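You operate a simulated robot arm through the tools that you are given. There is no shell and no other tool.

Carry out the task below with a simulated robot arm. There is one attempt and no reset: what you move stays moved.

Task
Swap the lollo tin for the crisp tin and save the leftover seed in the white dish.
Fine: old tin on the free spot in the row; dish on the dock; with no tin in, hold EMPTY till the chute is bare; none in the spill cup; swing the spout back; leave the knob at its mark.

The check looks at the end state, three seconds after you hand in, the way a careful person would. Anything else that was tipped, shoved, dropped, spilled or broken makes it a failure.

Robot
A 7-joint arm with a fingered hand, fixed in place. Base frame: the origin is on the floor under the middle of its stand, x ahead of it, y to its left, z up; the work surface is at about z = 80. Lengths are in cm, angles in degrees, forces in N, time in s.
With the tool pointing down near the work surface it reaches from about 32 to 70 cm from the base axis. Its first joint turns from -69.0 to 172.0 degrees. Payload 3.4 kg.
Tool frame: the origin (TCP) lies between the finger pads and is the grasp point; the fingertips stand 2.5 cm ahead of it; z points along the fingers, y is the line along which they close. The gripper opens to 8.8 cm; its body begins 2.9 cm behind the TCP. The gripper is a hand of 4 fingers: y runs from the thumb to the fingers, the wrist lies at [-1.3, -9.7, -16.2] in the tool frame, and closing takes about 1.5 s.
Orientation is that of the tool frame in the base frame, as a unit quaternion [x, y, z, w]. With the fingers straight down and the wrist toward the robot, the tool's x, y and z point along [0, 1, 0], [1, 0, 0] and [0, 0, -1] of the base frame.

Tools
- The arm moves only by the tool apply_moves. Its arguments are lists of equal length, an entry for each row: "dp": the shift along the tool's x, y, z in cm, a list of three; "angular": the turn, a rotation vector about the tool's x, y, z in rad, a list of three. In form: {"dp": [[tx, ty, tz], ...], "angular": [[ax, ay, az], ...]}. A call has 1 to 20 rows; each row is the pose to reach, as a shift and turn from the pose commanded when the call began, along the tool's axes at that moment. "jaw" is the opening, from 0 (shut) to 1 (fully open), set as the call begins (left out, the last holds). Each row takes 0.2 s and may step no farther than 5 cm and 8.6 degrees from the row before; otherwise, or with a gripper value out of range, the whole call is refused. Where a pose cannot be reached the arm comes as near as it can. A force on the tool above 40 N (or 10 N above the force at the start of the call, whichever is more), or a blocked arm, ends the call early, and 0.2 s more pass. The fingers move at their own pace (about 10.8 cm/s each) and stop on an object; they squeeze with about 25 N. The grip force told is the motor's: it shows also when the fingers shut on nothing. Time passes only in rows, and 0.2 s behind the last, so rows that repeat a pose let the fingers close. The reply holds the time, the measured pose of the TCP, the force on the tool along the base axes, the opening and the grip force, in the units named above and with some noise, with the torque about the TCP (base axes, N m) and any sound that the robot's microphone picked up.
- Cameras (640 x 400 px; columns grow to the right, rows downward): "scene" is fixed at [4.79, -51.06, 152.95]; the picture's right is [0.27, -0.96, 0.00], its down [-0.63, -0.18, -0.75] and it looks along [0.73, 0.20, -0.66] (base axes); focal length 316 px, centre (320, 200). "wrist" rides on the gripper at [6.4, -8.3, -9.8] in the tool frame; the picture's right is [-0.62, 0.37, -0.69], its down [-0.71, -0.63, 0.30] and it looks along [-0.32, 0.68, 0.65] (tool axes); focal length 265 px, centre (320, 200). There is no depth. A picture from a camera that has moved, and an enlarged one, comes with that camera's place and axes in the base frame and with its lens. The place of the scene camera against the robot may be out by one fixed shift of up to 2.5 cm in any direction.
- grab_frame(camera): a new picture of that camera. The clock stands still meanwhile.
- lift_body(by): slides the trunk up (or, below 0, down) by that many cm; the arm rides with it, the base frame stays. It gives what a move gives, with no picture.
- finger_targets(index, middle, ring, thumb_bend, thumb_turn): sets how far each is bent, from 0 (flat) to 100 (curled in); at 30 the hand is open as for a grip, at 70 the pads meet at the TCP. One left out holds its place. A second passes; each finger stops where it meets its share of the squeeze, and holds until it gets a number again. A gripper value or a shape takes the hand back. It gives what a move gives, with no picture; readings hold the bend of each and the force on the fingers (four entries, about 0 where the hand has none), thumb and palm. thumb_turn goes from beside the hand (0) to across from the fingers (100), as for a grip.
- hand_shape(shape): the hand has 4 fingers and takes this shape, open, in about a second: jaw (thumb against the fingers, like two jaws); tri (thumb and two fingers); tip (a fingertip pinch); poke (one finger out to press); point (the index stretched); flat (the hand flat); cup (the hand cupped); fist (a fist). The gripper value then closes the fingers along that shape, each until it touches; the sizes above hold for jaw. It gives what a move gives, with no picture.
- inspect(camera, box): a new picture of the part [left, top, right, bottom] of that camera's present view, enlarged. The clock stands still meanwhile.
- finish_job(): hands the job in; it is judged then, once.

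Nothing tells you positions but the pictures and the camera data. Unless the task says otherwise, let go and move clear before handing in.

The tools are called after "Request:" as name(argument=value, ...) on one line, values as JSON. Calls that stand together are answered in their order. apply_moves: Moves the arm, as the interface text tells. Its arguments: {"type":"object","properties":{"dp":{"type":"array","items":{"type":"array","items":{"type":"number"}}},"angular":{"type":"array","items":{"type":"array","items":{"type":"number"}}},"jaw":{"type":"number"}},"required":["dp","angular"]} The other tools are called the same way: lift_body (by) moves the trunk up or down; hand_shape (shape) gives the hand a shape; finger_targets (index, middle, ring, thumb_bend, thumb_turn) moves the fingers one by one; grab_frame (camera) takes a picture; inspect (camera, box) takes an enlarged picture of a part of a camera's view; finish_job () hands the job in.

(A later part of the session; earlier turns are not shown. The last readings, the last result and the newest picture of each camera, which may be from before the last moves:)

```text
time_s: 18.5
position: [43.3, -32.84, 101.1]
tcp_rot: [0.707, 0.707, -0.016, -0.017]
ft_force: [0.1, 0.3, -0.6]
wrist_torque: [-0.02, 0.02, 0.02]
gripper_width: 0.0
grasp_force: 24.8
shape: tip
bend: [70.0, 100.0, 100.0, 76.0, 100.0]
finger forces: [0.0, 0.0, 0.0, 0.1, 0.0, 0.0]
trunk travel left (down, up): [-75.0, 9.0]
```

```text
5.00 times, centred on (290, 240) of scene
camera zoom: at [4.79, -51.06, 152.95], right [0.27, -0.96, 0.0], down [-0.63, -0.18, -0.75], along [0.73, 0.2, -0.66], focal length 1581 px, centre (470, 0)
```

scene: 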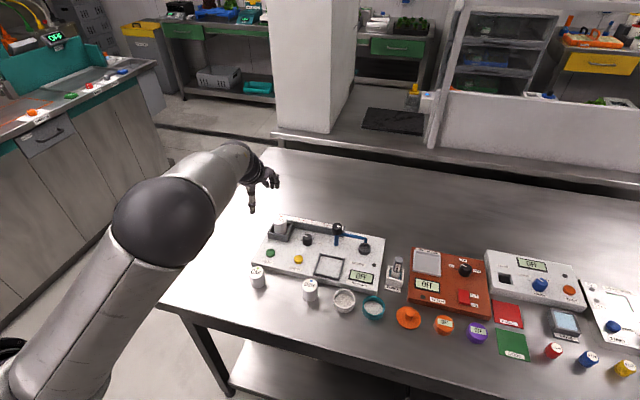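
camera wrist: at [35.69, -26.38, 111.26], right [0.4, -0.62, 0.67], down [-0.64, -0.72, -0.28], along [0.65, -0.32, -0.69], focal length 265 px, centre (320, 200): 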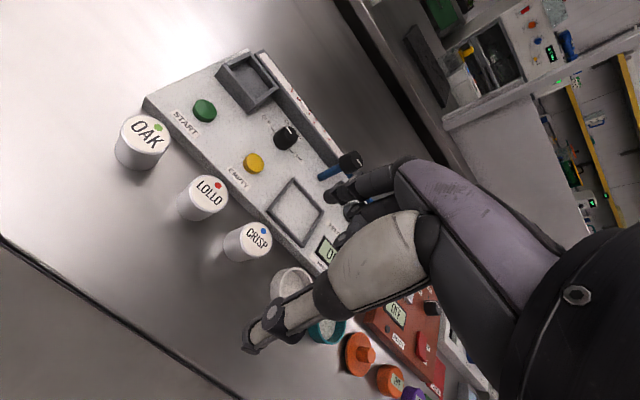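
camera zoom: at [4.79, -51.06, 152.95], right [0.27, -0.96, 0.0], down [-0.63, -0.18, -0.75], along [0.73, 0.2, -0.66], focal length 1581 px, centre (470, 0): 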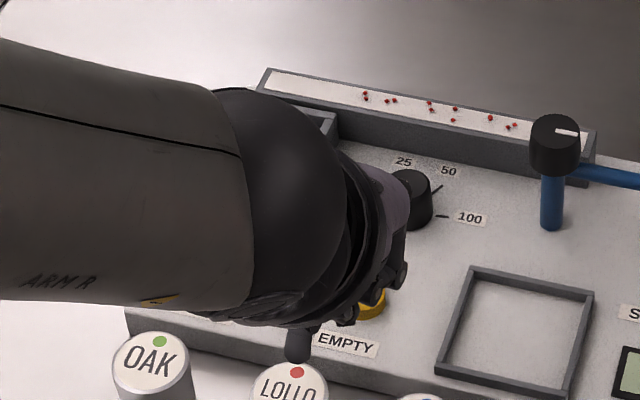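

The closed pinch slants, so I'll grip across the whole dish instead, with thumb and two fingers (tri). I'll turn the hand about 50° so the fingers enter between the panel and the teal dish. First I turn and move above the dish at a safe height.

Request:
hand_shape(shape="tri")

Request:
apply_moves(dp=[[-1.6, 1, 0], [-3.2, 2, 0], [-4.8, 3, 0], [-6.4, 4, 0], [-8, 5, 0], [-9.5, 5.5, 0], [-9.5, 5.5, 2]], angular=[[0, 0, 0.145], [0, 0, 0.29], [0, 0, 0.435], [0, 0, 0.58], [0, 0, 0.725], [0, 0, 0.87], [0, 0, 0.87]])

Request:
grab_frame(camera="wrist")

Request:
inspect(camera="scene", box=[240, 190, 420, 320])

```text
time_s: 19.4
position: [43.42, -32.88, 101.06]
tcp_rot: [0.707, 0.707, -0.015, -0.017]
ft_force: [0.6, 0.4, -0.5]
wrist_torque: [0.01, 0.0, 0.01]
gripper_width: 8.76
grasp_force: 0.0
shape: tri
bend: [30.0, 30.0, 99.0, 30.0, 98.0]
finger forces: [0.1, 0.0, 0.0, 0.0, 0.0, 0.0]
trunk travel left (down, up): [-75.0, 9.0]
```

```text
time_s: 21.0
position: [48.88, -43.22, 99.78]
tcp_rot: [0.939, 0.343, 0.0, -0.001]
ft_force: [0.1, -0.5, 0.5]
wrist_torque: [0.05, -0.03, -0.02]
gripper_width: 8.76
grasp_force: 0.1
shape: tri
bend: [30.0, 30.0, 99.0, 30.0, 98.0]
finger forces: [0.0, 0.1, 0.0, 0.1, 0.0, 0.1]
trunk travel left (down, up): [-75.0, 9.0]
```

```text
taken
camera wrist: at [48.61, -32.7, 109.66], right [-0.24, -0.68, 0.69], down [-0.95, 0.02, -0.3], along [0.19, -0.73, -0.65], focal length 265 px, centre (320, 200)
```

wrist: 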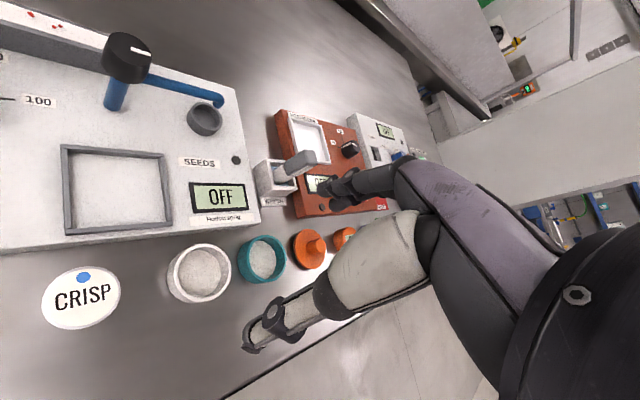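

```text
3.08 times, centred on (330, 255) of scene
camera zoom: at [4.79, -51.06, 152.95], right [0.27, -0.96, 0.0], down [-0.63, -0.18, -0.75], along [0.73, 0.2, -0.66], focal length 973 px, centre (289, 31)
```

zoom: 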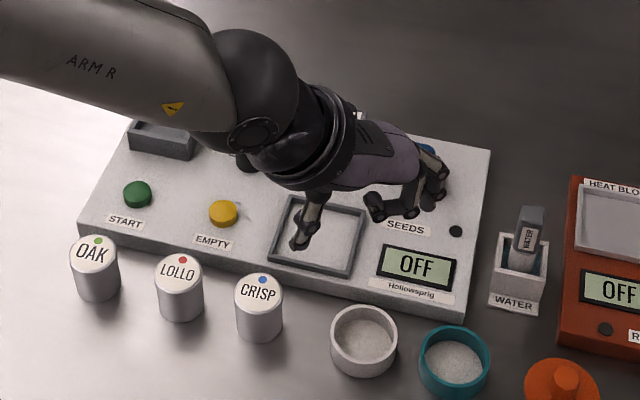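

Request:
inspect(camera="wrist", box=[140, 210, 300, 310])

Request:
inspect(camera="wrist", box=[40, 20, 260, 250])

```text
4.00 times, centred on (220, 260) of wrist
camera zoom: at [48.61, -32.7, 109.66], right [-0.24, -0.68, 0.69], down [-0.95, 0.02, -0.3], along [0.19, -0.73, -0.65], focal length 1062 px, centre (720, -40)
```

zoom: 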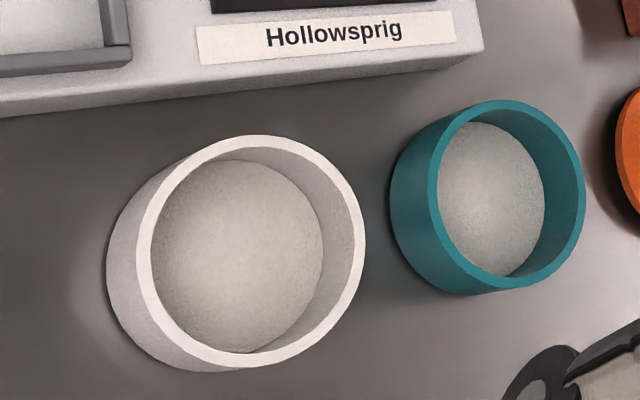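

```text
1.74 times, centred on (150, 135) of wrist
camera zoom: at [48.61, -32.7, 109.66], right [-0.24, -0.68, 0.69], down [-0.95, 0.02, -0.3], along [0.19, -0.73, -0.65], focal length 462 px, centre (616, 313)
```

zoom: 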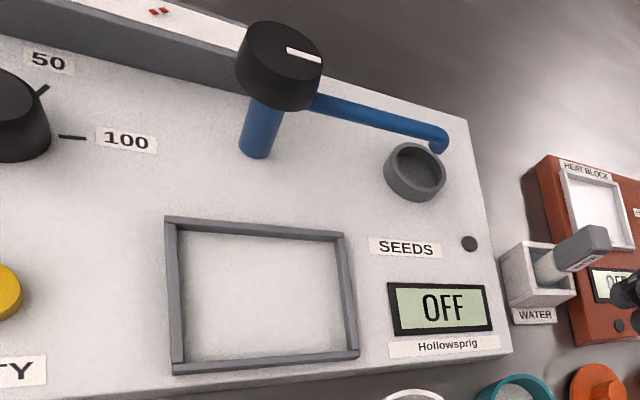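

From here the white dish is at about (49.5, -43.5), the panel front edge is at x ≈ 54, and the gap to the teal dish is about 1.9 cm. I'll turn 5° more, set a moderate opening, lower to just above the rim and look.

Request:
apply_moves(dp=[[0.26, 0.6, 0], [0.26, 0.6, 4], [0.26, 0.6, 8], [0.26, 0.6, 11.5], [0.26, 0.6, 13], [0.26, 0.6, 13]], angular=[[0, 0, 0.087], [0, 0, 0.087], [0, 0, 0.087], [0, 0, 0.087], [0, 0, 0.087], [0, 0, 0.087]], jaw=0.72)

Request:
grab_frame(camera="wrist")

Request:
inspect(camera="scene", box=[290, 240, 410, 330])

```text
time_s: 22.4
position: [49.64, -43.43, 86.96]
tcp_rot: [0.953, 0.302, 0.0, 0.0]
ft_force: [-0.2, 0.4, -0.4]
wrist_torque: [-0.02, 0.0, -0.04]
gripper_width: 6.38
grasp_force: 0.0
shape: tri
bend: [27.0, 36.0, 99.0, 56.0, 99.0]
finger forces: [0.0, 0.0, 0.0, 0.1, 0.0, 0.0]
trunk travel left (down, up): [-75.0, 9.0]
```

```text
taken
camera wrist: at [50.2, -32.72, 96.84], right [-0.29, -0.66, 0.69], down [-0.95, 0.1, -0.3], along [0.13, -0.75, -0.65], focal length 265 px, centre (320, 200)
```

wrist: 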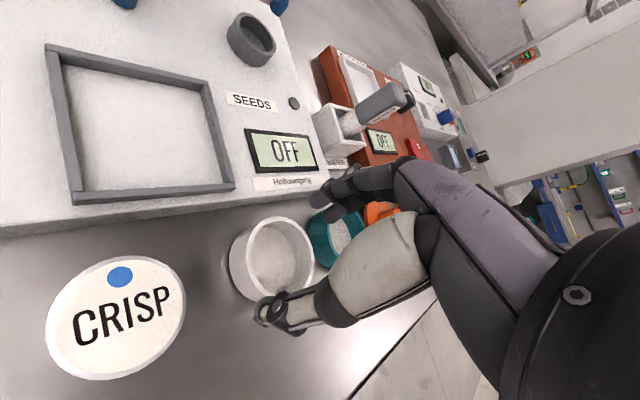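

```text
4.44 times, centred on (350, 285) of scene
camera zoom: at [4.79, -51.06, 152.95], right [0.27, -0.96, 0.0], down [-0.63, -0.18, -0.75], along [0.73, 0.2, -0.66], focal length 1406 px, centre (187, -178)
```

zoom: 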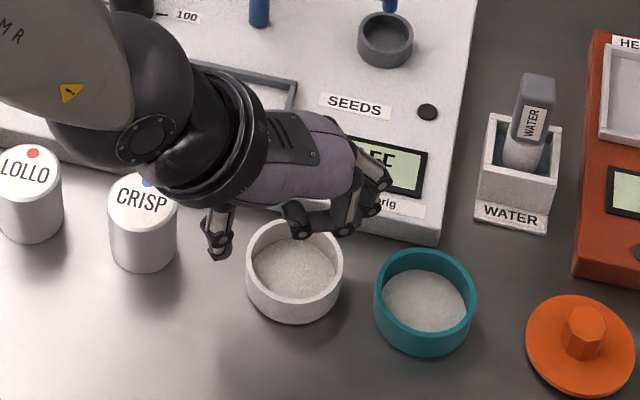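

Request:
inspect(camera="wrist", box=[220, 140, 420, 350])

Request:
inspect(camera="scene", box=[320, 265, 390, 315])

```text
1.90 times, centred on (320, 245) of wrist
camera zoom: at [50.2, -32.72, 96.84], right [-0.29, -0.66, 0.69], down [-0.95, 0.1, -0.3], along [0.13, -0.75, -0.65], focal length 506 px, centre (320, 114)
```

zoom: 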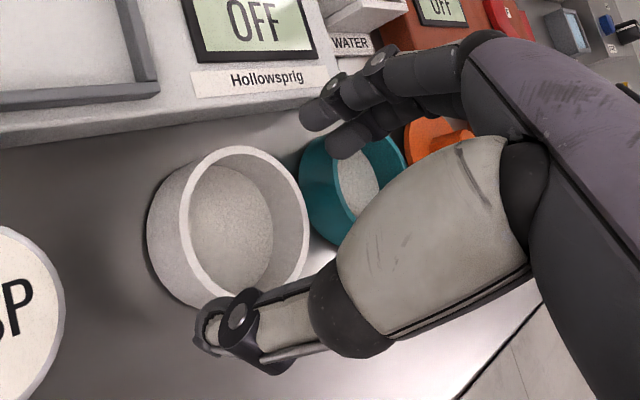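

```text
8.00 times, centred on (355, 290) of scene
camera zoom: at [4.79, -51.06, 152.95], right [0.27, -0.96, 0.0], down [-0.63, -0.18, -0.75], along [0.73, 0.2, -0.66], focal length 2530 px, centre (40, -520)
```

zoom: 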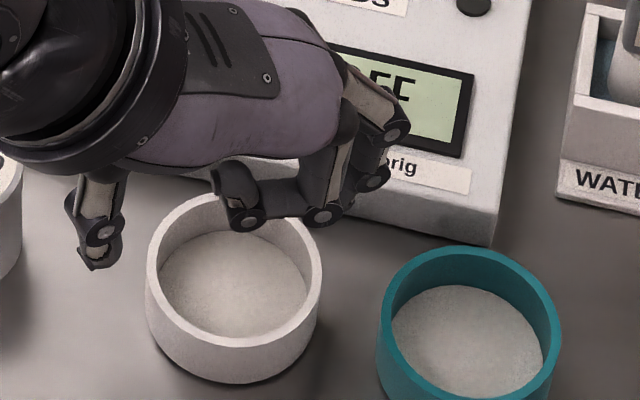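

The dish is centred under the hand, and the fingers clear the panel and the teal dish by about 0.6–0.8 cm. I'll lower to grasp depth, keeping the tips high enough to clear the dock frame later.

Request:
apply_moves(dp=[[0, 0, 1], [0, 0, 2], [0, 0, 2.6], [0, 0, 2.6]], angular=[[0, 0, 0], [0, 0, 0], [0, 0, 0], [0, 0, 0]])

Request:
inspect(camera="wrist", box=[200, 140, 420, 350])

Request:
inspect(camera="scene", box=[320, 265, 390, 315])

```text
time_s: 23.4
position: [49.53, -43.37, 84.41]
tcp_rot: [0.953, 0.302, 0.0, 0.0]
ft_force: [0.9, 0.1, 0.0]
wrist_torque: [-0.04, 0.0, 0.0]
gripper_width: 6.38
grasp_force: 0.0
shape: tri
bend: [27.0, 36.0, 99.0, 56.0, 99.0]
finger forces: [0.0, 0.0, 0.1, 0.1, 0.0, 0.1]
trunk travel left (down, up): [-75.0, 9.0]
```

```text
1.90 times, centred on (310, 245) of wrist
camera zoom: at [50.15, -32.75, 94.16], right [-0.29, -0.66, 0.69], down [-0.95, 0.1, -0.3], along [0.13, -0.75, -0.65], focal length 506 px, centre (339, 114)
```

zoom: 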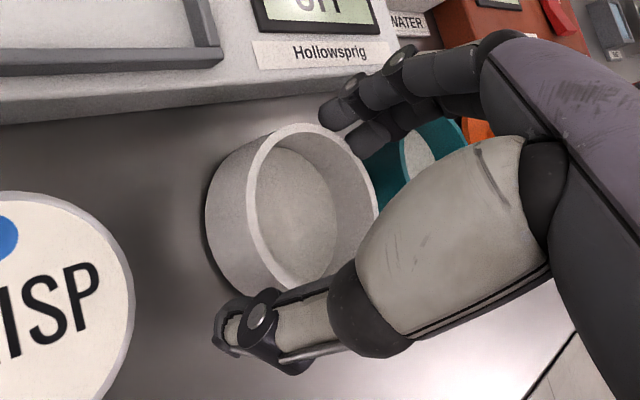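

```text
8.00 times, centred on (355, 290) of scene
camera zoom: at [4.79, -51.06, 152.95], right [0.27, -0.96, 0.0], down [-0.63, -0.18, -0.75], along [0.73, 0.2, -0.66], focal length 2530 px, centre (40, -520)
```

zoom: 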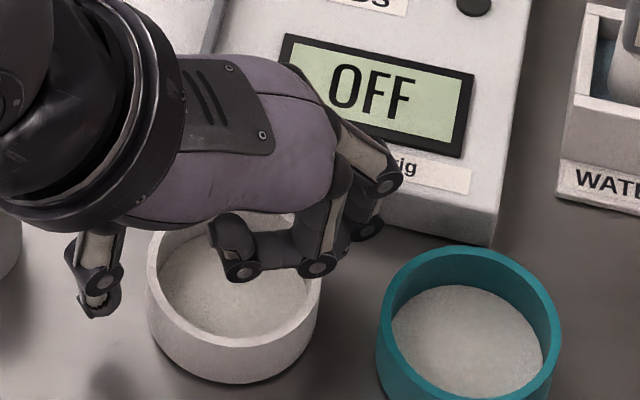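

Request:
apply_moves(dp=[[0, 0, 0.2], [0, 0, 0.4], [0, 0, 0.4]], angular=[[0, 0, 0], [0, 0, 0], [0, 0, 0]])

Request:
apply_moves(dp=[[0, 0, 0], [0, 0, 0], [0, 0, 0], [0, 0, 0], [0, 0, 0], [0, 0, 0], [0, 0, 0]], angular=[[0, 0, 0], [0, 0, 0], [0, 0, 0], [0, 0, 0], [0, 0, 0], [0, 0, 0], [0, 0, 0]], jaw=0.0)

Request:
inspect(camera="wrist", box=[200, 140, 420, 350])

Request:
inspect(camera="scene", box=[320, 265, 390, 315])

```text
time_s: 24.2
position: [49.54, -43.43, 83.98]
tcp_rot: [0.953, 0.302, 0.0, -0.001]
ft_force: [-0.6, -0.2, -0.1]
wrist_torque: [0.0, 0.0, 0.0]
gripper_width: 6.37
grasp_force: 0.0
shape: tri
bend: [27.0, 36.0, 99.0, 56.0, 99.0]
finger forces: [0.1, 0.0, 0.0, 0.1, 0.0, 0.0]
trunk travel left (down, up): [-75.0, 9.0]
```

```text
time_s: 25.8
position: [49.51, -43.42, 84.02]
tcp_rot: [0.953, 0.303, 0.0, 0.0]
ft_force: [0.3, -0.1, -0.5]
wrist_torque: [0.02, 0.02, -0.01]
gripper_width: 4.37
grasp_force: 24.9
shape: tri
bend: [74.0, 44.0, 100.0, 69.0, 100.0]
finger forces: [10.4, 11.8, 0.0, 0.0, 22.1, 0.1]
trunk travel left (down, up): [-75.0, 9.0]
```

```text
1.90 times, centred on (310, 245) of wrist
camera zoom: at [50.07, -32.78, 93.79], right [-0.29, -0.66, 0.69], down [-0.95, 0.1, -0.3], along [0.13, -0.75, -0.65], focal length 506 px, centre (339, 114)
```

zoom: 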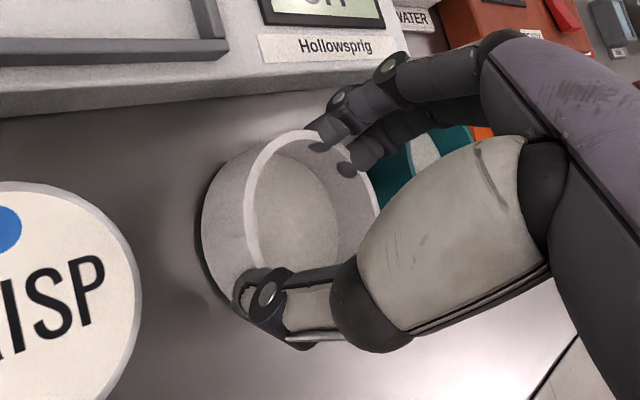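

```text
8.00 times, centred on (355, 290) of scene
camera zoom: at [4.79, -51.06, 152.95], right [0.27, -0.96, 0.0], down [-0.63, -0.18, -0.75], along [0.73, 0.2, -0.66], focal length 2530 px, centre (40, -520)
```

zoom: 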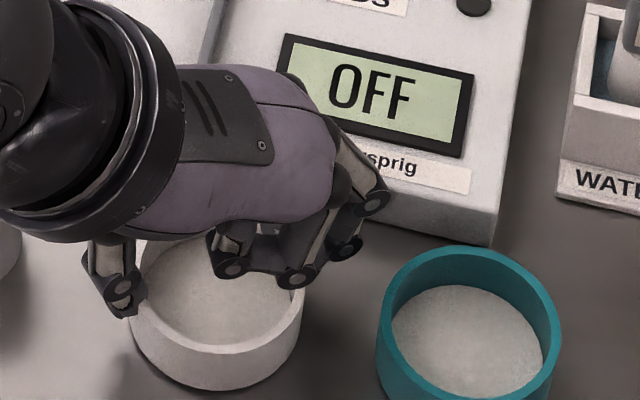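

The dish is gripped (index 10 N, middle 12 N, thumb 22 N), but the fingertips only catch the top of the rim. I'll lift very slightly and check whether it holds level.

Request:
apply_moves(dp=[[0, 0, -0.3], [0, 0, -0.7], [0, 0, -1.0], [0, 0, -1.0]], angular=[[0, 0, 0], [0, 0, 0], [0, 0, 0], [0, 0, 0]])

Request:
inspect(camera="wrist", box=[200, 140, 420, 350])

Request:
inspect(camera="scene", box=[320, 265, 390, 315])

```text
time_s: 26.8
position: [49.54, -43.46, 85.0]
tcp_rot: [0.953, 0.303, 0.0, 0.0]
ft_force: [-0.3, 0.4, 0.3]
wrist_torque: [0.0, 0.02, 0.0]
gripper_width: 4.39
grasp_force: 25.4
shape: tri
bend: [74.0, 44.0, 100.0, 69.0, 100.0]
finger forces: [10.4, 11.8, 0.0, 0.0, 22.0, 0.0]
trunk travel left (down, up): [-75.0, 9.0]
```

```text
1.90 times, centred on (310, 245) of wrist
camera zoom: at [50.06, -32.77, 94.8], right [-0.29, -0.66, 0.69], down [-0.95, 0.1, -0.3], along [0.13, -0.75, -0.65], focal length 506 px, centre (339, 114)
```

zoom: 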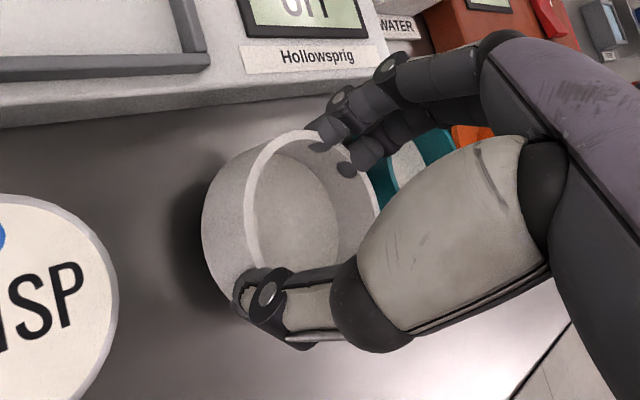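

```text
8.00 times, centred on (355, 290) of scene
camera zoom: at [4.79, -51.06, 152.95], right [0.27, -0.96, 0.0], down [-0.63, -0.18, -0.75], along [0.73, 0.2, -0.66], focal length 2530 px, centre (40, -520)
```

zoom: 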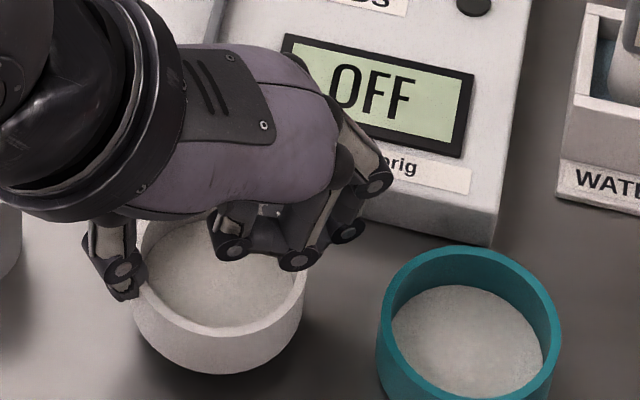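

The dish lifts level and holds. I'll raise it well clear and carry it over the dock, with the dock centre measured at about (58.0, -37.7).

Request:
apply_moves(dp=[[0, 0, -3], [0, 0, -6], [0, 0, -8], [3.4, 0.2, -8], [6.8, 0.3, -8], [10.2, 0.5, -8], [10.2, 0.5, -8]], angular=[[0, 0, 0], [0, 0, 0], [0, 0, 0], [0, 0, 0], [0, 0, 0], [0, 0, 0], [0, 0, 0]])

Request:
grab_frame(camera="wrist")

Request:
inspect(camera="scene", box=[270, 200, 390, 290])

```text
time_s: 28.4
position: [58.2, -37.81, 93.1]
tcp_rot: [0.953, 0.303, -0.001, 0.0]
ft_force: [0.0, -0.6, 0.0]
wrist_torque: [-0.02, 0.02, 0.0]
gripper_width: 4.37
grasp_force: 24.8
shape: tri
bend: [74.0, 44.0, 100.0, 69.0, 100.0]
finger forces: [10.5, 11.9, 0.0, 0.1, 22.0, 0.0]
trunk travel left (down, up): [-75.0, 9.0]
```

```text
taken
camera wrist: at [58.76, -27.17, 102.9], right [-0.29, -0.66, 0.69], down [-0.95, 0.1, -0.3], along [0.13, -0.75, -0.65], focal length 265 px, centre (320, 200)
```

wrist: 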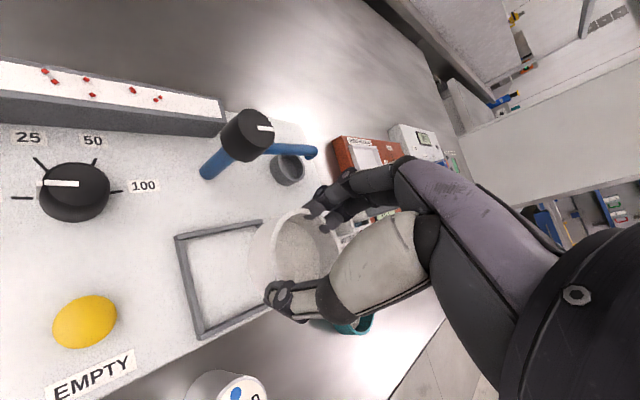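

```text
4.44 times, centred on (330, 245) of scene
camera zoom: at [4.79, -51.06, 152.95], right [0.27, -0.96, 0.0], down [-0.63, -0.18, -0.75], along [0.73, 0.2, -0.66], focal length 1406 px, centre (276, 0)
```

zoom: 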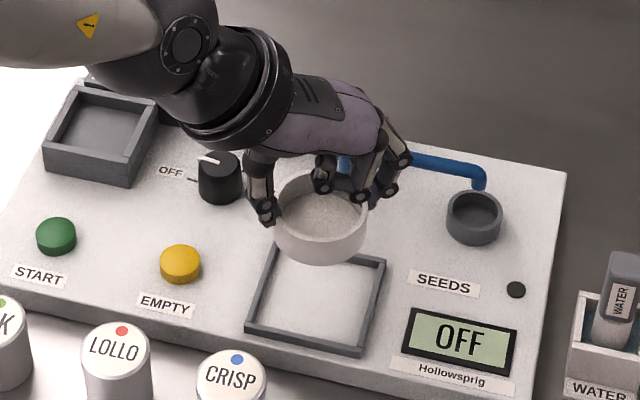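

The dish hangs above the dock. Before lowering I'll check the selector knob's pointer and the dish's position over the frame.

Request:
inspect(camera="wrist", box=[0, 110, 160, 240])

Request:
inspect(camera="wrist", box=[160, 190, 360, 350])

Request:
inspect(camera="wrist", box=[180, 80, 340, 200])

```text
3.08 times, centred on (80, 175) of wrist
camera zoom: at [58.76, -27.17, 102.9], right [-0.29, -0.66, 0.69], down [-0.95, 0.1, -0.3], along [0.13, -0.75, -0.65], focal length 817 px, centre (1058, 277)
```

zoom: 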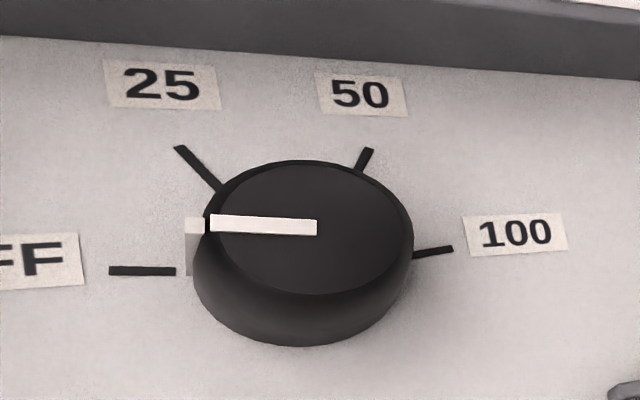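

```text
2.50 times, centred on (260, 270) of wrist
camera zoom: at [58.76, -27.17, 102.9], right [-0.29, -0.66, 0.69], down [-0.95, 0.1, -0.3], along [0.13, -0.75, -0.65], focal length 664 px, centre (470, 25)
```

zoom: 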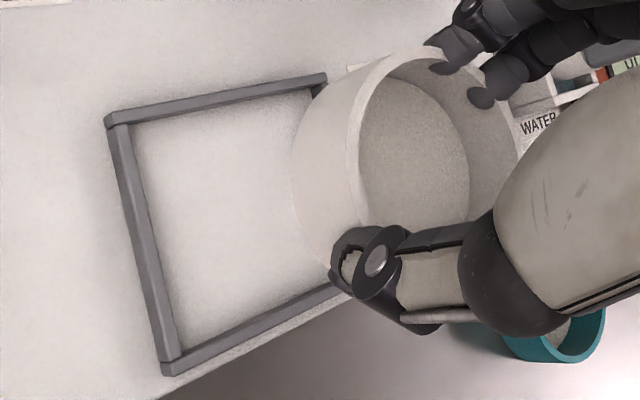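

```text
3.33 times, centred on (260, 140) of wrist
camera zoom: at [58.76, -27.17, 102.9], right [-0.29, -0.66, 0.69], down [-0.95, 0.1, -0.3], along [0.13, -0.75, -0.65], focal length 885 px, centre (520, 400)
```

zoom: 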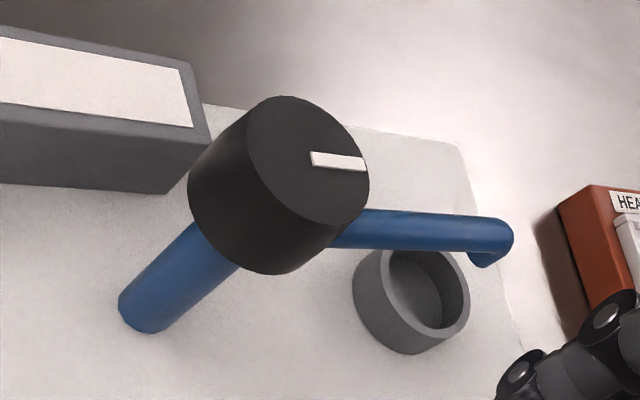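

The knob's pointer is at OFF, so I'll leave it alone. The dish is nearly over the dock, and I'll lower it to just above the frame for a close check.

Request:
apply_moves(dp=[[-0.05, 0.1, 2], [-0.05, 0.1, 4], [-0.05, 0.1, 5.3], [-0.05, 0.1, 5.3]], angular=[[0, 0, 0], [0, 0, 0], [0, 0, 0], [0, 0, 0]])

Request:
inspect(camera="wrist", box=[140, 170, 360, 350])

Request:
inspect(camera="scene", box=[290, 220, 380, 290])

```text
time_s: 29.4
position: [58.19, -37.94, 87.79]
tcp_rot: [0.953, 0.303, 0.0, 0.001]
ft_force: [0.7, -0.6, 0.2]
wrist_torque: [0.0, -0.02, 0.0]
gripper_width: 4.37
grasp_force: 24.7
shape: tri
bend: [74.0, 44.0, 100.0, 69.0, 100.0]
finger forces: [10.6, 11.9, 0.1, 0.0, 22.0, 0.0]
trunk travel left (down, up): [-75.0, 9.0]
```

```text
2.22 times, centred on (250, 260) of wrist
camera zoom: at [58.76, -27.31, 97.61], right [-0.29, -0.66, 0.69], down [-0.95, 0.1, -0.3], along [0.13, -0.75, -0.65], focal length 590 px, centre (476, 67)
```

zoom: 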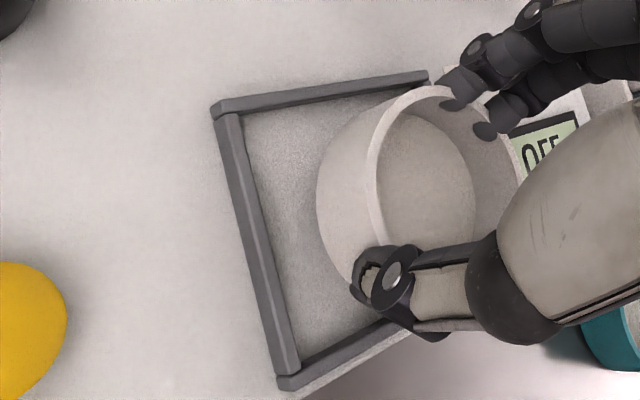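

```text
5.71 times, centred on (335, 255) of scene
camera zoom: at [4.79, -51.06, 152.95], right [0.27, -0.96, 0.0], down [-0.63, -0.18, -0.75], along [0.73, 0.2, -0.66], focal length 1807 px, centre (234, -114)
```

zoom: 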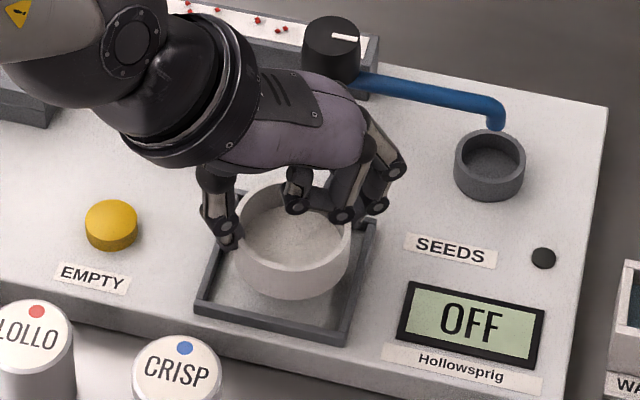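

Request:
inspect(camera="scene", box=[318, 245, 363, 285])

Request:
inspect(camera="wrist", box=[210, 190, 320, 340])

```text
10.00 times, centred on (340, 265) of scene
camera zoom: at [4.79, -51.06, 152.95], right [0.27, -0.96, 0.0], down [-0.63, -0.18, -0.75], along [0.73, 0.2, -0.66], focal length 3162 px, centre (115, -450)
```

zoom: 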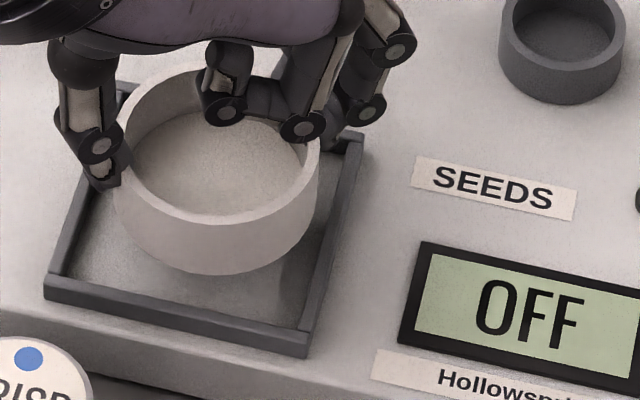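

```text
2.67 times, centred on (265, 265) of wrist
camera zoom: at [58.76, -27.31, 97.61], right [-0.29, -0.66, 0.69], down [-0.95, 0.1, -0.3], along [0.13, -0.75, -0.65], focal length 708 px, centre (467, 27)
```

zoom: 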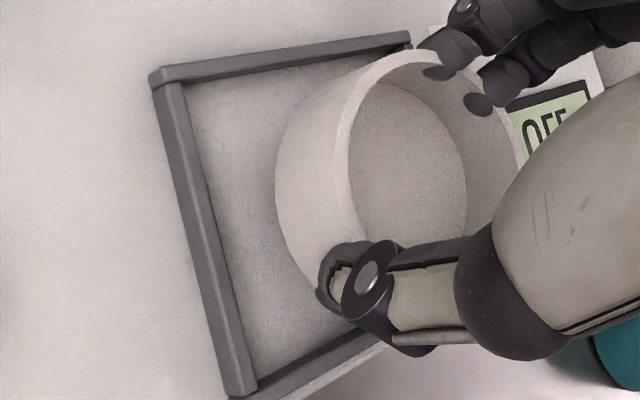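

The clearances to the frame look fine on all sides, with a slight bias to the right. I'll nudge the dish 0.15 cm and lower it gently until it touches.

Request:
apply_moves(dp=[[0.17, -0.06, 0.3], [0.17, -0.06, 0.7], [0.17, -0.06, 1.1], [0.17, -0.06, 1.3]], angular=[[0, 0, 0], [0, 0, 0], [0, 0, 0], [0, 0, 0]])

Request:
inspect(camera="scene", box=[318, 245, 363, 285])

Request:
inspect(camera="wrist", box=[210, 190, 320, 340])

```text
time_s: 30.4
position: [58.28, -37.76, 86.49]
tcp_rot: [0.953, 0.303, 0.0, 0.0]
ft_force: [-0.2, 0.2, 0.6]
wrist_torque: [-0.01, 0.02, -0.04]
gripper_width: 4.37
grasp_force: 24.9
shape: tri
bend: [74.0, 44.0, 100.0, 69.0, 100.0]
finger forces: [10.5, 12.0, 0.0, 0.1, 22.0, 0.0]
trunk travel left (down, up): [-75.0, 9.0]
```

```text
10.00 times, centred on (340, 265) of scene
camera zoom: at [4.79, -51.06, 152.95], right [0.27, -0.96, 0.0], down [-0.63, -0.18, -0.75], along [0.73, 0.2, -0.66], focal length 3162 px, centre (115, -450)
```

zoom: 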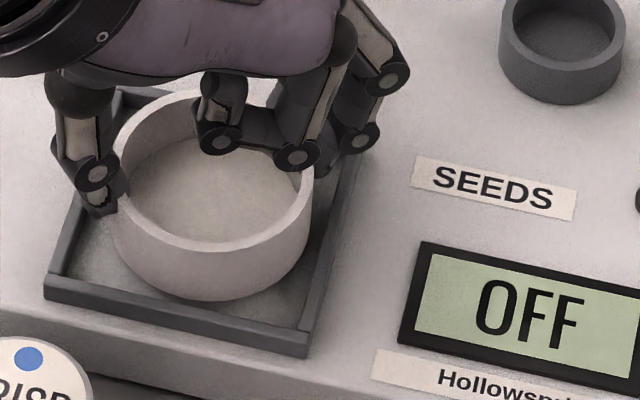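

```text
2.67 times, centred on (265, 265) of wrist
camera zoom: at [58.84, -27.19, 96.28], right [-0.29, -0.66, 0.69], down [-0.95, 0.1, -0.3], along [0.13, -0.75, -0.65], focal length 708 px, centre (467, 27)
```

zoom: 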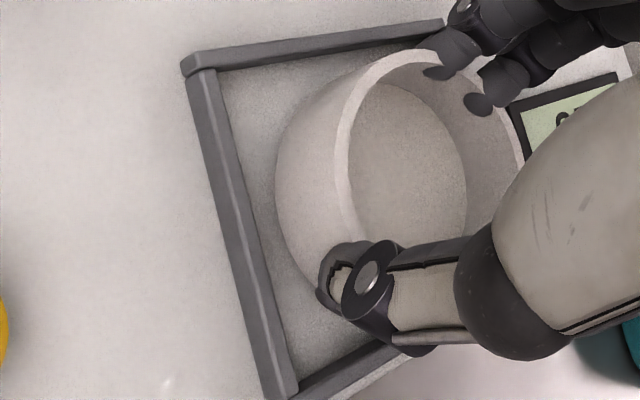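

Request:
apply_moves(dp=[[0, 0, 0.15], [0, 0, 0.3]], angular=[[0, 0, 0], [0, 0, 0]])

```text
time_s: 31.0
position: [58.24, -37.88, 86.1]
tcp_rot: [0.953, 0.302, 0.0, 0.0]
ft_force: [-0.1, -0.6, 2.0]
wrist_torque: [0.0, -0.02, 0.02]
gripper_width: 4.38
grasp_force: 24.7
shape: tri
bend: [74.0, 44.0, 100.0, 69.0, 100.0]
finger forces: [10.7, 12.1, 0.0, 0.0, 22.1, 0.1]
trunk travel left (down, up): [-75.0, 9.0]
```

Request:
apply_moves(dp=[[0, 0, 0.1], [0, 0, 0.15]], angular=[[0, 0, 0], [0, 0, 0]])

Request:
inspect(camera="scene", box=[318, 245, 363, 285])

```text
time_s: 31.6
position: [58.26, -37.81, 86.16]
tcp_rot: [0.953, 0.302, 0.001, 0.001]
ft_force: [0.1, -0.6, 7.6]
wrist_torque: [-0.03, 0.0, 0.01]
gripper_width: 4.37
grasp_force: 24.5
shape: tri
bend: [74.0, 44.0, 100.0, 69.0, 100.0]
finger forces: [11.0, 12.8, 0.0, 0.0, 22.7, 0.0]
trunk travel left (down, up): [-75.0, 9.0]
```

```text
10.00 times, centred on (340, 265) of scene
camera zoom: at [4.79, -51.06, 152.95], right [0.27, -0.96, 0.0], down [-0.63, -0.18, -0.75], along [0.73, 0.2, -0.66], focal length 3162 px, centre (115, -450)
```

zoom: 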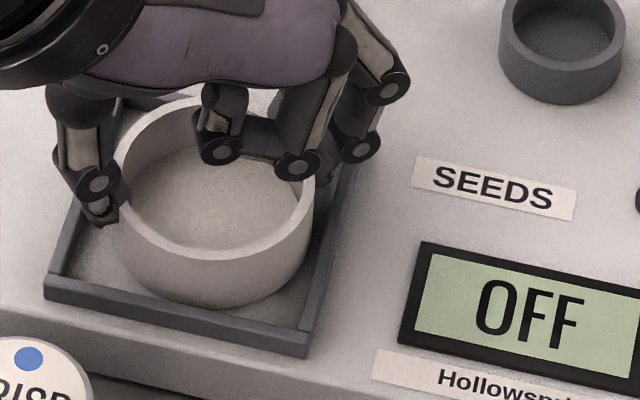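

The dish rests on the dock floor (7.6 N up). I'll release and lift away.

Request:
apply_moves(dp=[[0, 0, -0.15], [0, 0, -0.2], [0, 0, -0.2], [0, 0, -0.2]], angular=[[0, 0, 0], [0, 0, 0], [0, 0, 0], [0, 0, 0]], jaw=0.72)

Request:
inspect(camera="scene", box=[318, 245, 363, 285])

Request:
inspect(camera="wrist", box=[200, 140, 420, 350])

```text
time_s: 32.6
position: [58.22, -37.92, 86.04]
tcp_rot: [0.953, 0.302, 0.0, -0.001]
ft_force: [-0.2, 0.8, 0.6]
wrist_torque: [0.0, 0.02, 0.04]
gripper_width: 6.34
grasp_force: 0.0
shape: tri
bend: [27.0, 37.0, 99.0, 57.0, 99.0]
finger forces: [0.1, 0.0, 0.1, 0.0, 0.0, 0.0]
trunk travel left (down, up): [-75.0, 9.0]
```

```text
10.00 times, centred on (340, 265) of scene
camera zoom: at [4.79, -51.06, 152.95], right [0.27, -0.96, 0.0], down [-0.63, -0.18, -0.75], along [0.73, 0.2, -0.66], focal length 3162 px, centre (115, -450)
```

zoom: 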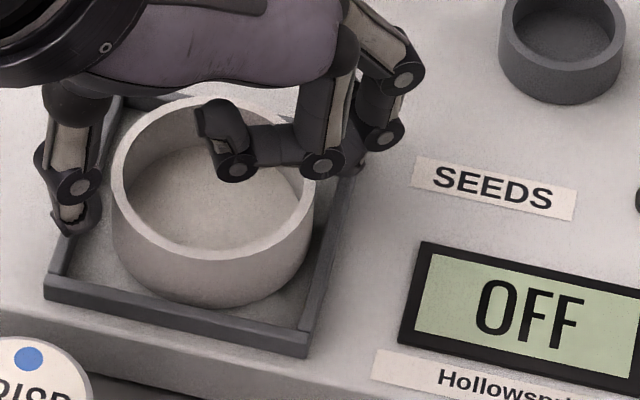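

```text
1.90 times, centred on (310, 245) of wrist
camera zoom: at [58.86, -27.26, 95.89], right [-0.29, -0.66, 0.69], down [-0.95, 0.1, -0.3], along [0.13, -0.75, -0.65], focal length 506 px, centre (339, 114)
```

zoom: 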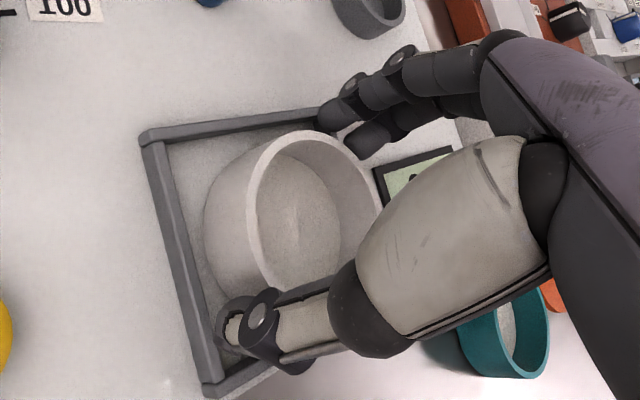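

The dish is on the dock and free. I'll rise straight up to a safe height and try the "poke" shape, which I'll need for the EMPTY button and perhaps the spout.

Request:
apply_moves(dp=[[0, 0, -2], [0, 0, -5], [0, 0, -9], [0, 0, -13], [0, 0, -15]], angular=[[0, 0, 0], [0, 0, 0], [0, 0, 0], [0, 0, 0], [0, 0, 0]])

Request:
hand_shape(shape="poke")

Request:
grab_frame(camera="wrist")

Request:
inspect(camera="scene", box=[240, 130, 400, 290])

```text
time_s: 33.8
position: [58.26, -38.18, 101.19]
tcp_rot: [0.953, 0.303, 0.0, -0.001]
ft_force: [0.1, -0.6, 0.3]
wrist_torque: [0.04, -0.01, -0.01]
gripper_width: 6.31
grasp_force: 0.1
shape: tri
bend: [27.0, 36.0, 99.0, 57.0, 99.0]
finger forces: [0.0, 0.0, 0.0, 0.0, 0.1, 0.0]
trunk travel left (down, up): [-75.0, 9.0]
```

```text
time_s: 34.7
position: [58.39, -38.25, 101.09]
tcp_rot: [0.953, 0.303, 0.0, 0.001]
ft_force: [0.4, 0.0, 0.3]
wrist_torque: [-0.02, 0.01, 0.0]
gripper_width: 0.02
grasp_force: 0.1
shape: poke
bend: [70.0, 70.0, 99.0, 100.0, 100.0]
finger forces: [0.0, 0.0, 0.0, 0.1, 0.1, 0.0]
trunk travel left (down, up): [-75.0, 9.0]
```

```text
taken
camera wrist: at [58.94, -27.57, 110.95], right [-0.29, -0.66, 0.69], down [-0.95, 0.1, -0.3], along [0.13, -0.75, -0.65], focal length 265 px, centre (320, 200)
```

wrist: 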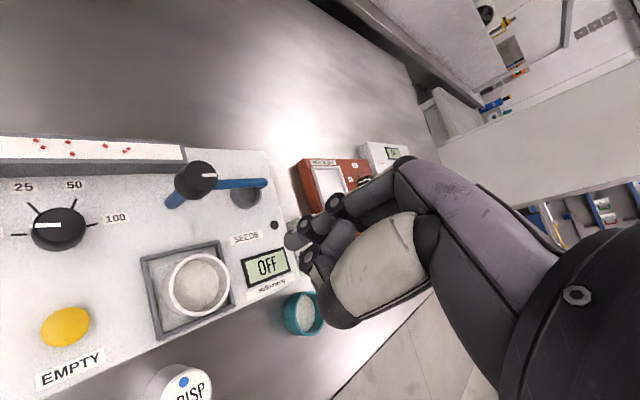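

```text
2.50 times, centred on (320, 210) of scene
camera zoom: at [4.79, -51.06, 152.95], right [0.27, -0.96, 0.0], down [-0.63, -0.18, -0.75], along [0.73, 0.2, -0.66], focal length 791 px, centre (320, 175)
```

zoom: 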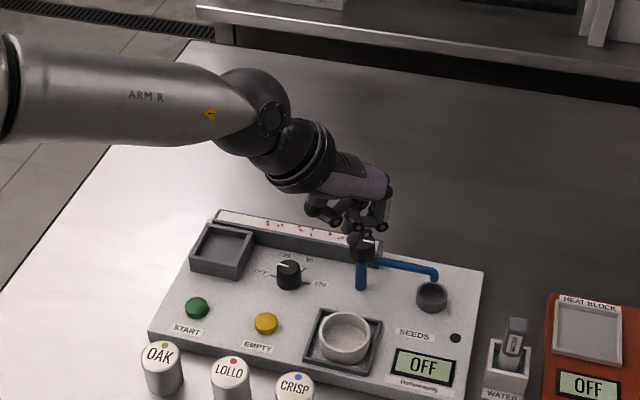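

Request:
inspect(camera="wrist", box=[250, 130, 450, 340])

Request:
inspect(camera="scene", box=[290, 150, 370, 230])

Request:
inspect(camera="wrist", box=[130, 140, 290, 260])

```text
1.90 times, centred on (350, 235) of wrist
camera zoom: at [58.94, -27.57, 110.95], right [-0.29, -0.66, 0.69], down [-0.95, 0.1, -0.3], along [0.13, -0.75, -0.65], focal length 506 px, centre (263, 133)
```

zoom: 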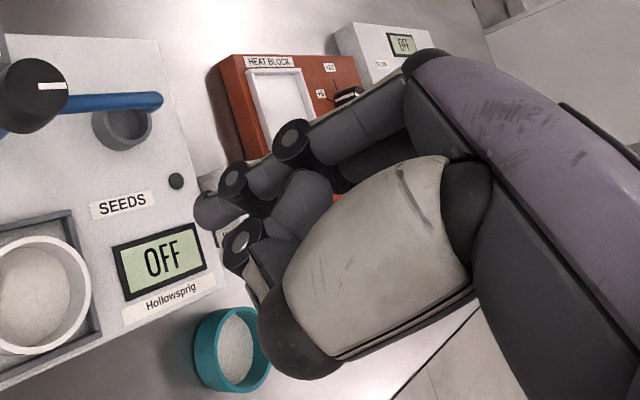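

```text
5.00 times, centred on (330, 190) of scene
camera zoom: at [4.79, -51.06, 152.95], right [0.27, -0.96, 0.0], down [-0.63, -0.18, -0.75], along [0.73, 0.2, -0.66], focal length 1581 px, centre (270, 250)
```

zoom: 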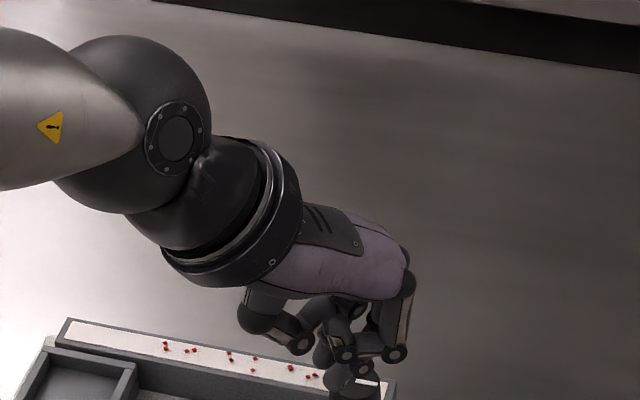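

```text
3.33 times, centred on (210, 200) of wrist
camera zoom: at [58.94, -27.57, 110.95], right [-0.29, -0.66, 0.69], down [-0.95, 0.1, -0.3], along [0.13, -0.75, -0.65], focal length 885 px, centre (687, 200)
```

zoom: 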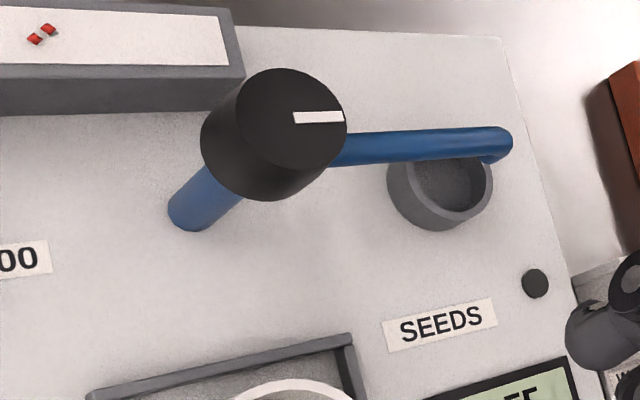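

The poke shape folds the thumb and bends the index. My plan for the spout is to tilt the hand outward and hook the index behind the pipe, then pull it round. The pivot is at about (66.5, -37.8) and the pipe at z ≈ 87.6. First, at a safe height, I set the fingers and turn the hand.

Request:
finger_targets(index=45, middle=100, ring=100, thumb_bend=100, thumb_turn=100)

Request:
apply_moves(dp=[[0, 0, 0], [0, 0, 0], [0, 0, -1], [0, 0, -2]], angular=[[0, 0, -0.145], [0, 0, -0.29], [0, 0, -0.436], [0, 0, -0.436]])

Request:
apply_moves(dp=[[0, 0, 0], [0, 0, 0], [0, 0, 0], [0, 0, 0], [0, 0, 0]], angular=[[-0.13, 0, 0], [-0.26, 0, 0], [-0.39, 0, 0], [-0.524, 0, 0], [-0.524, 0, 0]])

Request:
grab_frame(camera="wrist")

Request:
inspect(camera="scene", box=[240, 130, 400, 290])

```text
time_s: 35.7
position: [58.32, -38.23, 101.25]
tcp_rot: [0.953, 0.302, 0.001, 0.0]
ft_force: [0.1, 0.1, -0.4]
wrist_torque: [0.01, 0.03, 0.01]
gripper_width: 1.87
grasp_force: 0.0
shape: fingers
bend: [36.0, 100.0, 100.0, 100.0, 100.0]
finger forces: [0.1, 0.0, 0.0, 0.0, 0.0, 0.0]
trunk travel left (down, up): [-75.0, 9.0]
```

```text
time_s: 36.7
position: [58.34, -38.0, 103.11]
tcp_rot: [0.864, 0.503, -0.001, 0.001]
ft_force: [0.0, 0.2, 0.5]
wrist_torque: [-0.02, 0.0, -0.01]
gripper_width: 1.82
grasp_force: 0.1
shape: fingers
bend: [36.0, 100.0, 100.0, 100.0, 100.0]
finger forces: [0.0, 0.0, 0.0, 0.0, 0.1, 0.1]
trunk travel left (down, up): [-75.0, 9.0]
```

```text
time_s: 37.9
position: [58.28, -37.89, 103.18]
tcp_rot: [0.835, 0.485, 0.13, 0.224]
ft_force: [1.0, 0.3, 0.7]
wrist_torque: [-0.01, -0.02, 0.05]
gripper_width: 1.85
grasp_force: 0.1
shape: fingers
bend: [36.0, 100.0, 100.0, 100.0, 100.0]
finger forces: [0.0, 0.0, 0.0, 0.0, 0.0, 0.0]
trunk travel left (down, up): [-75.0, 9.0]
```

```text
taken
camera wrist: at [51.04, -26.16, 107.48], right [-0.33, -0.52, 0.78], down [-0.7, -0.42, -0.58], along [0.64, -0.74, -0.22], focal length 265 px, centre (320, 200)
```

wrist: 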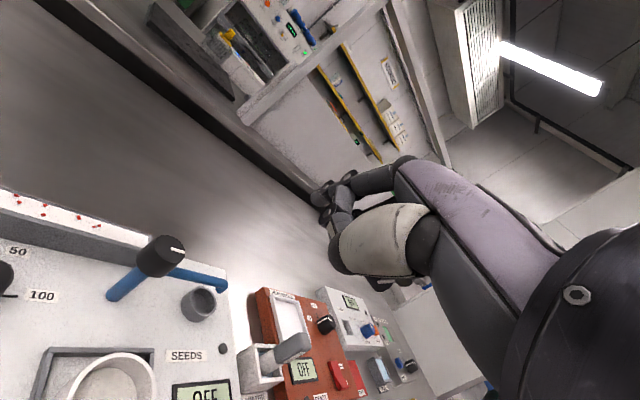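

```text
2.50 times, centred on (320, 210) of scene
camera zoom: at [4.79, -51.06, 152.95], right [0.27, -0.96, 0.0], down [-0.63, -0.18, -0.75], along [0.73, 0.2, -0.66], focal length 791 px, centre (320, 175)
```

zoom: 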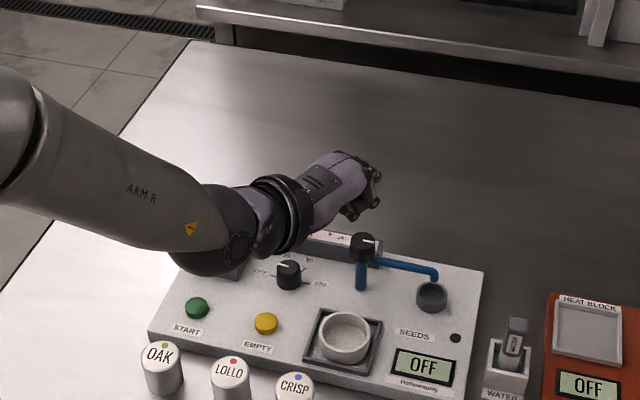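

Request:
inspect(camera="wrist", box=[280, 130, 460, 310])

Request:
inspect(camera="scene", box=[290, 170, 370, 240])

```text
2.22 times, centred on (370, 220) of wrist
camera zoom: at [51.04, -26.16, 107.48], right [-0.33, -0.52, 0.78], down [-0.7, -0.42, -0.58], along [0.64, -0.74, -0.22], focal length 590 px, centre (209, 156)
```

zoom: 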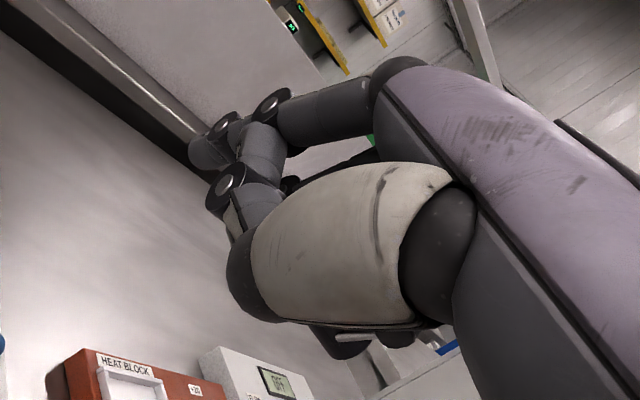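

```text
5.71 times, centred on (330, 205) of scene
camera zoom: at [4.79, -51.06, 152.95], right [0.27, -0.96, 0.0], down [-0.63, -0.18, -0.75], along [0.73, 0.2, -0.66], focal length 1807 px, centre (263, 171)
```

zoom: 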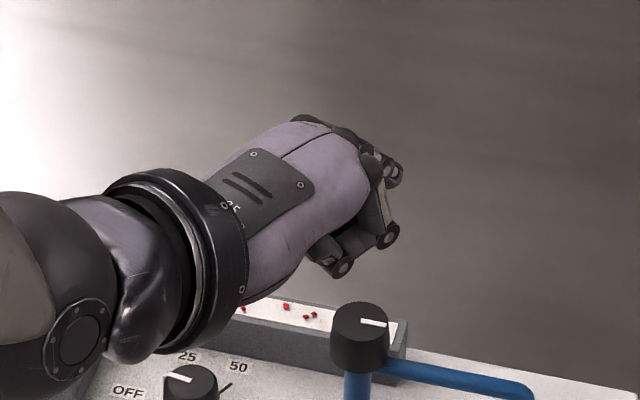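

The tilted hand keeps the index as a hook with its tip pointing down. I'll move it above and behind the pipe, still high, and check the alignment.

Request:
apply_moves(dp=[[-0.12, 0.65, 3.1], [-0.25, 1.3, 6.3], [-0.37, 1.95, 9.4], [-0.37, 1.95, 9.4]], angular=[[0, 0, 0], [0, 0, 0], [0, 0, 0], [0, 0, 0]])

Request:
grab_frame(camera="wrist")

Request:
inspect(camera="scene", box=[280, 170, 400, 260])

```text
time_s: 38.9
position: [63.46, -41.44, 96.13]
tcp_rot: [0.836, 0.484, 0.13, 0.224]
ft_force: [0.3, 0.3, 0.3]
wrist_torque: [0.0, -0.01, -0.04]
gripper_width: 1.82
grasp_force: 0.1
shape: fingers
bend: [36.0, 100.0, 100.0, 100.0, 100.0]
finger forces: [0.0, 0.1, 0.0, 0.1, 0.0, 0.0]
trunk travel left (down, up): [-75.0, 9.0]
```

```text
taken
camera wrist: at [56.29, -29.63, 100.42], right [-0.33, -0.52, 0.78], down [-0.7, -0.42, -0.58], along [0.64, -0.74, -0.22], focal length 265 px, centre (320, 200)
```

wrist: 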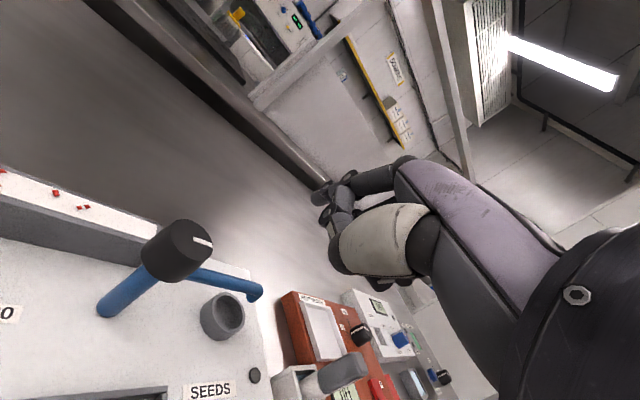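

```text
4.44 times, centred on (340, 215) of scene
camera zoom: at [4.79, -51.06, 152.95], right [0.27, -0.96, 0.0], down [-0.63, -0.18, -0.75], along [0.73, 0.2, -0.66], focal length 1406 px, centre (231, 133)
```

zoom: 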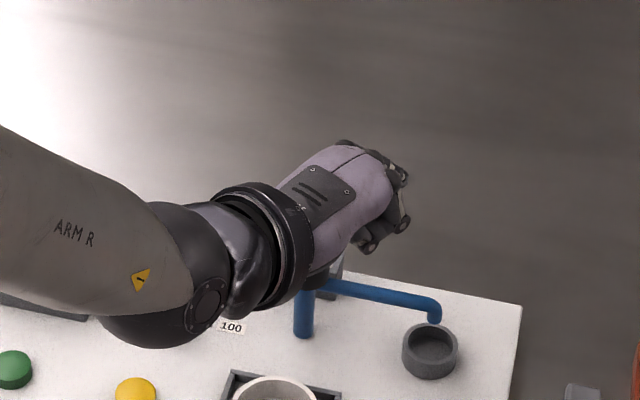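

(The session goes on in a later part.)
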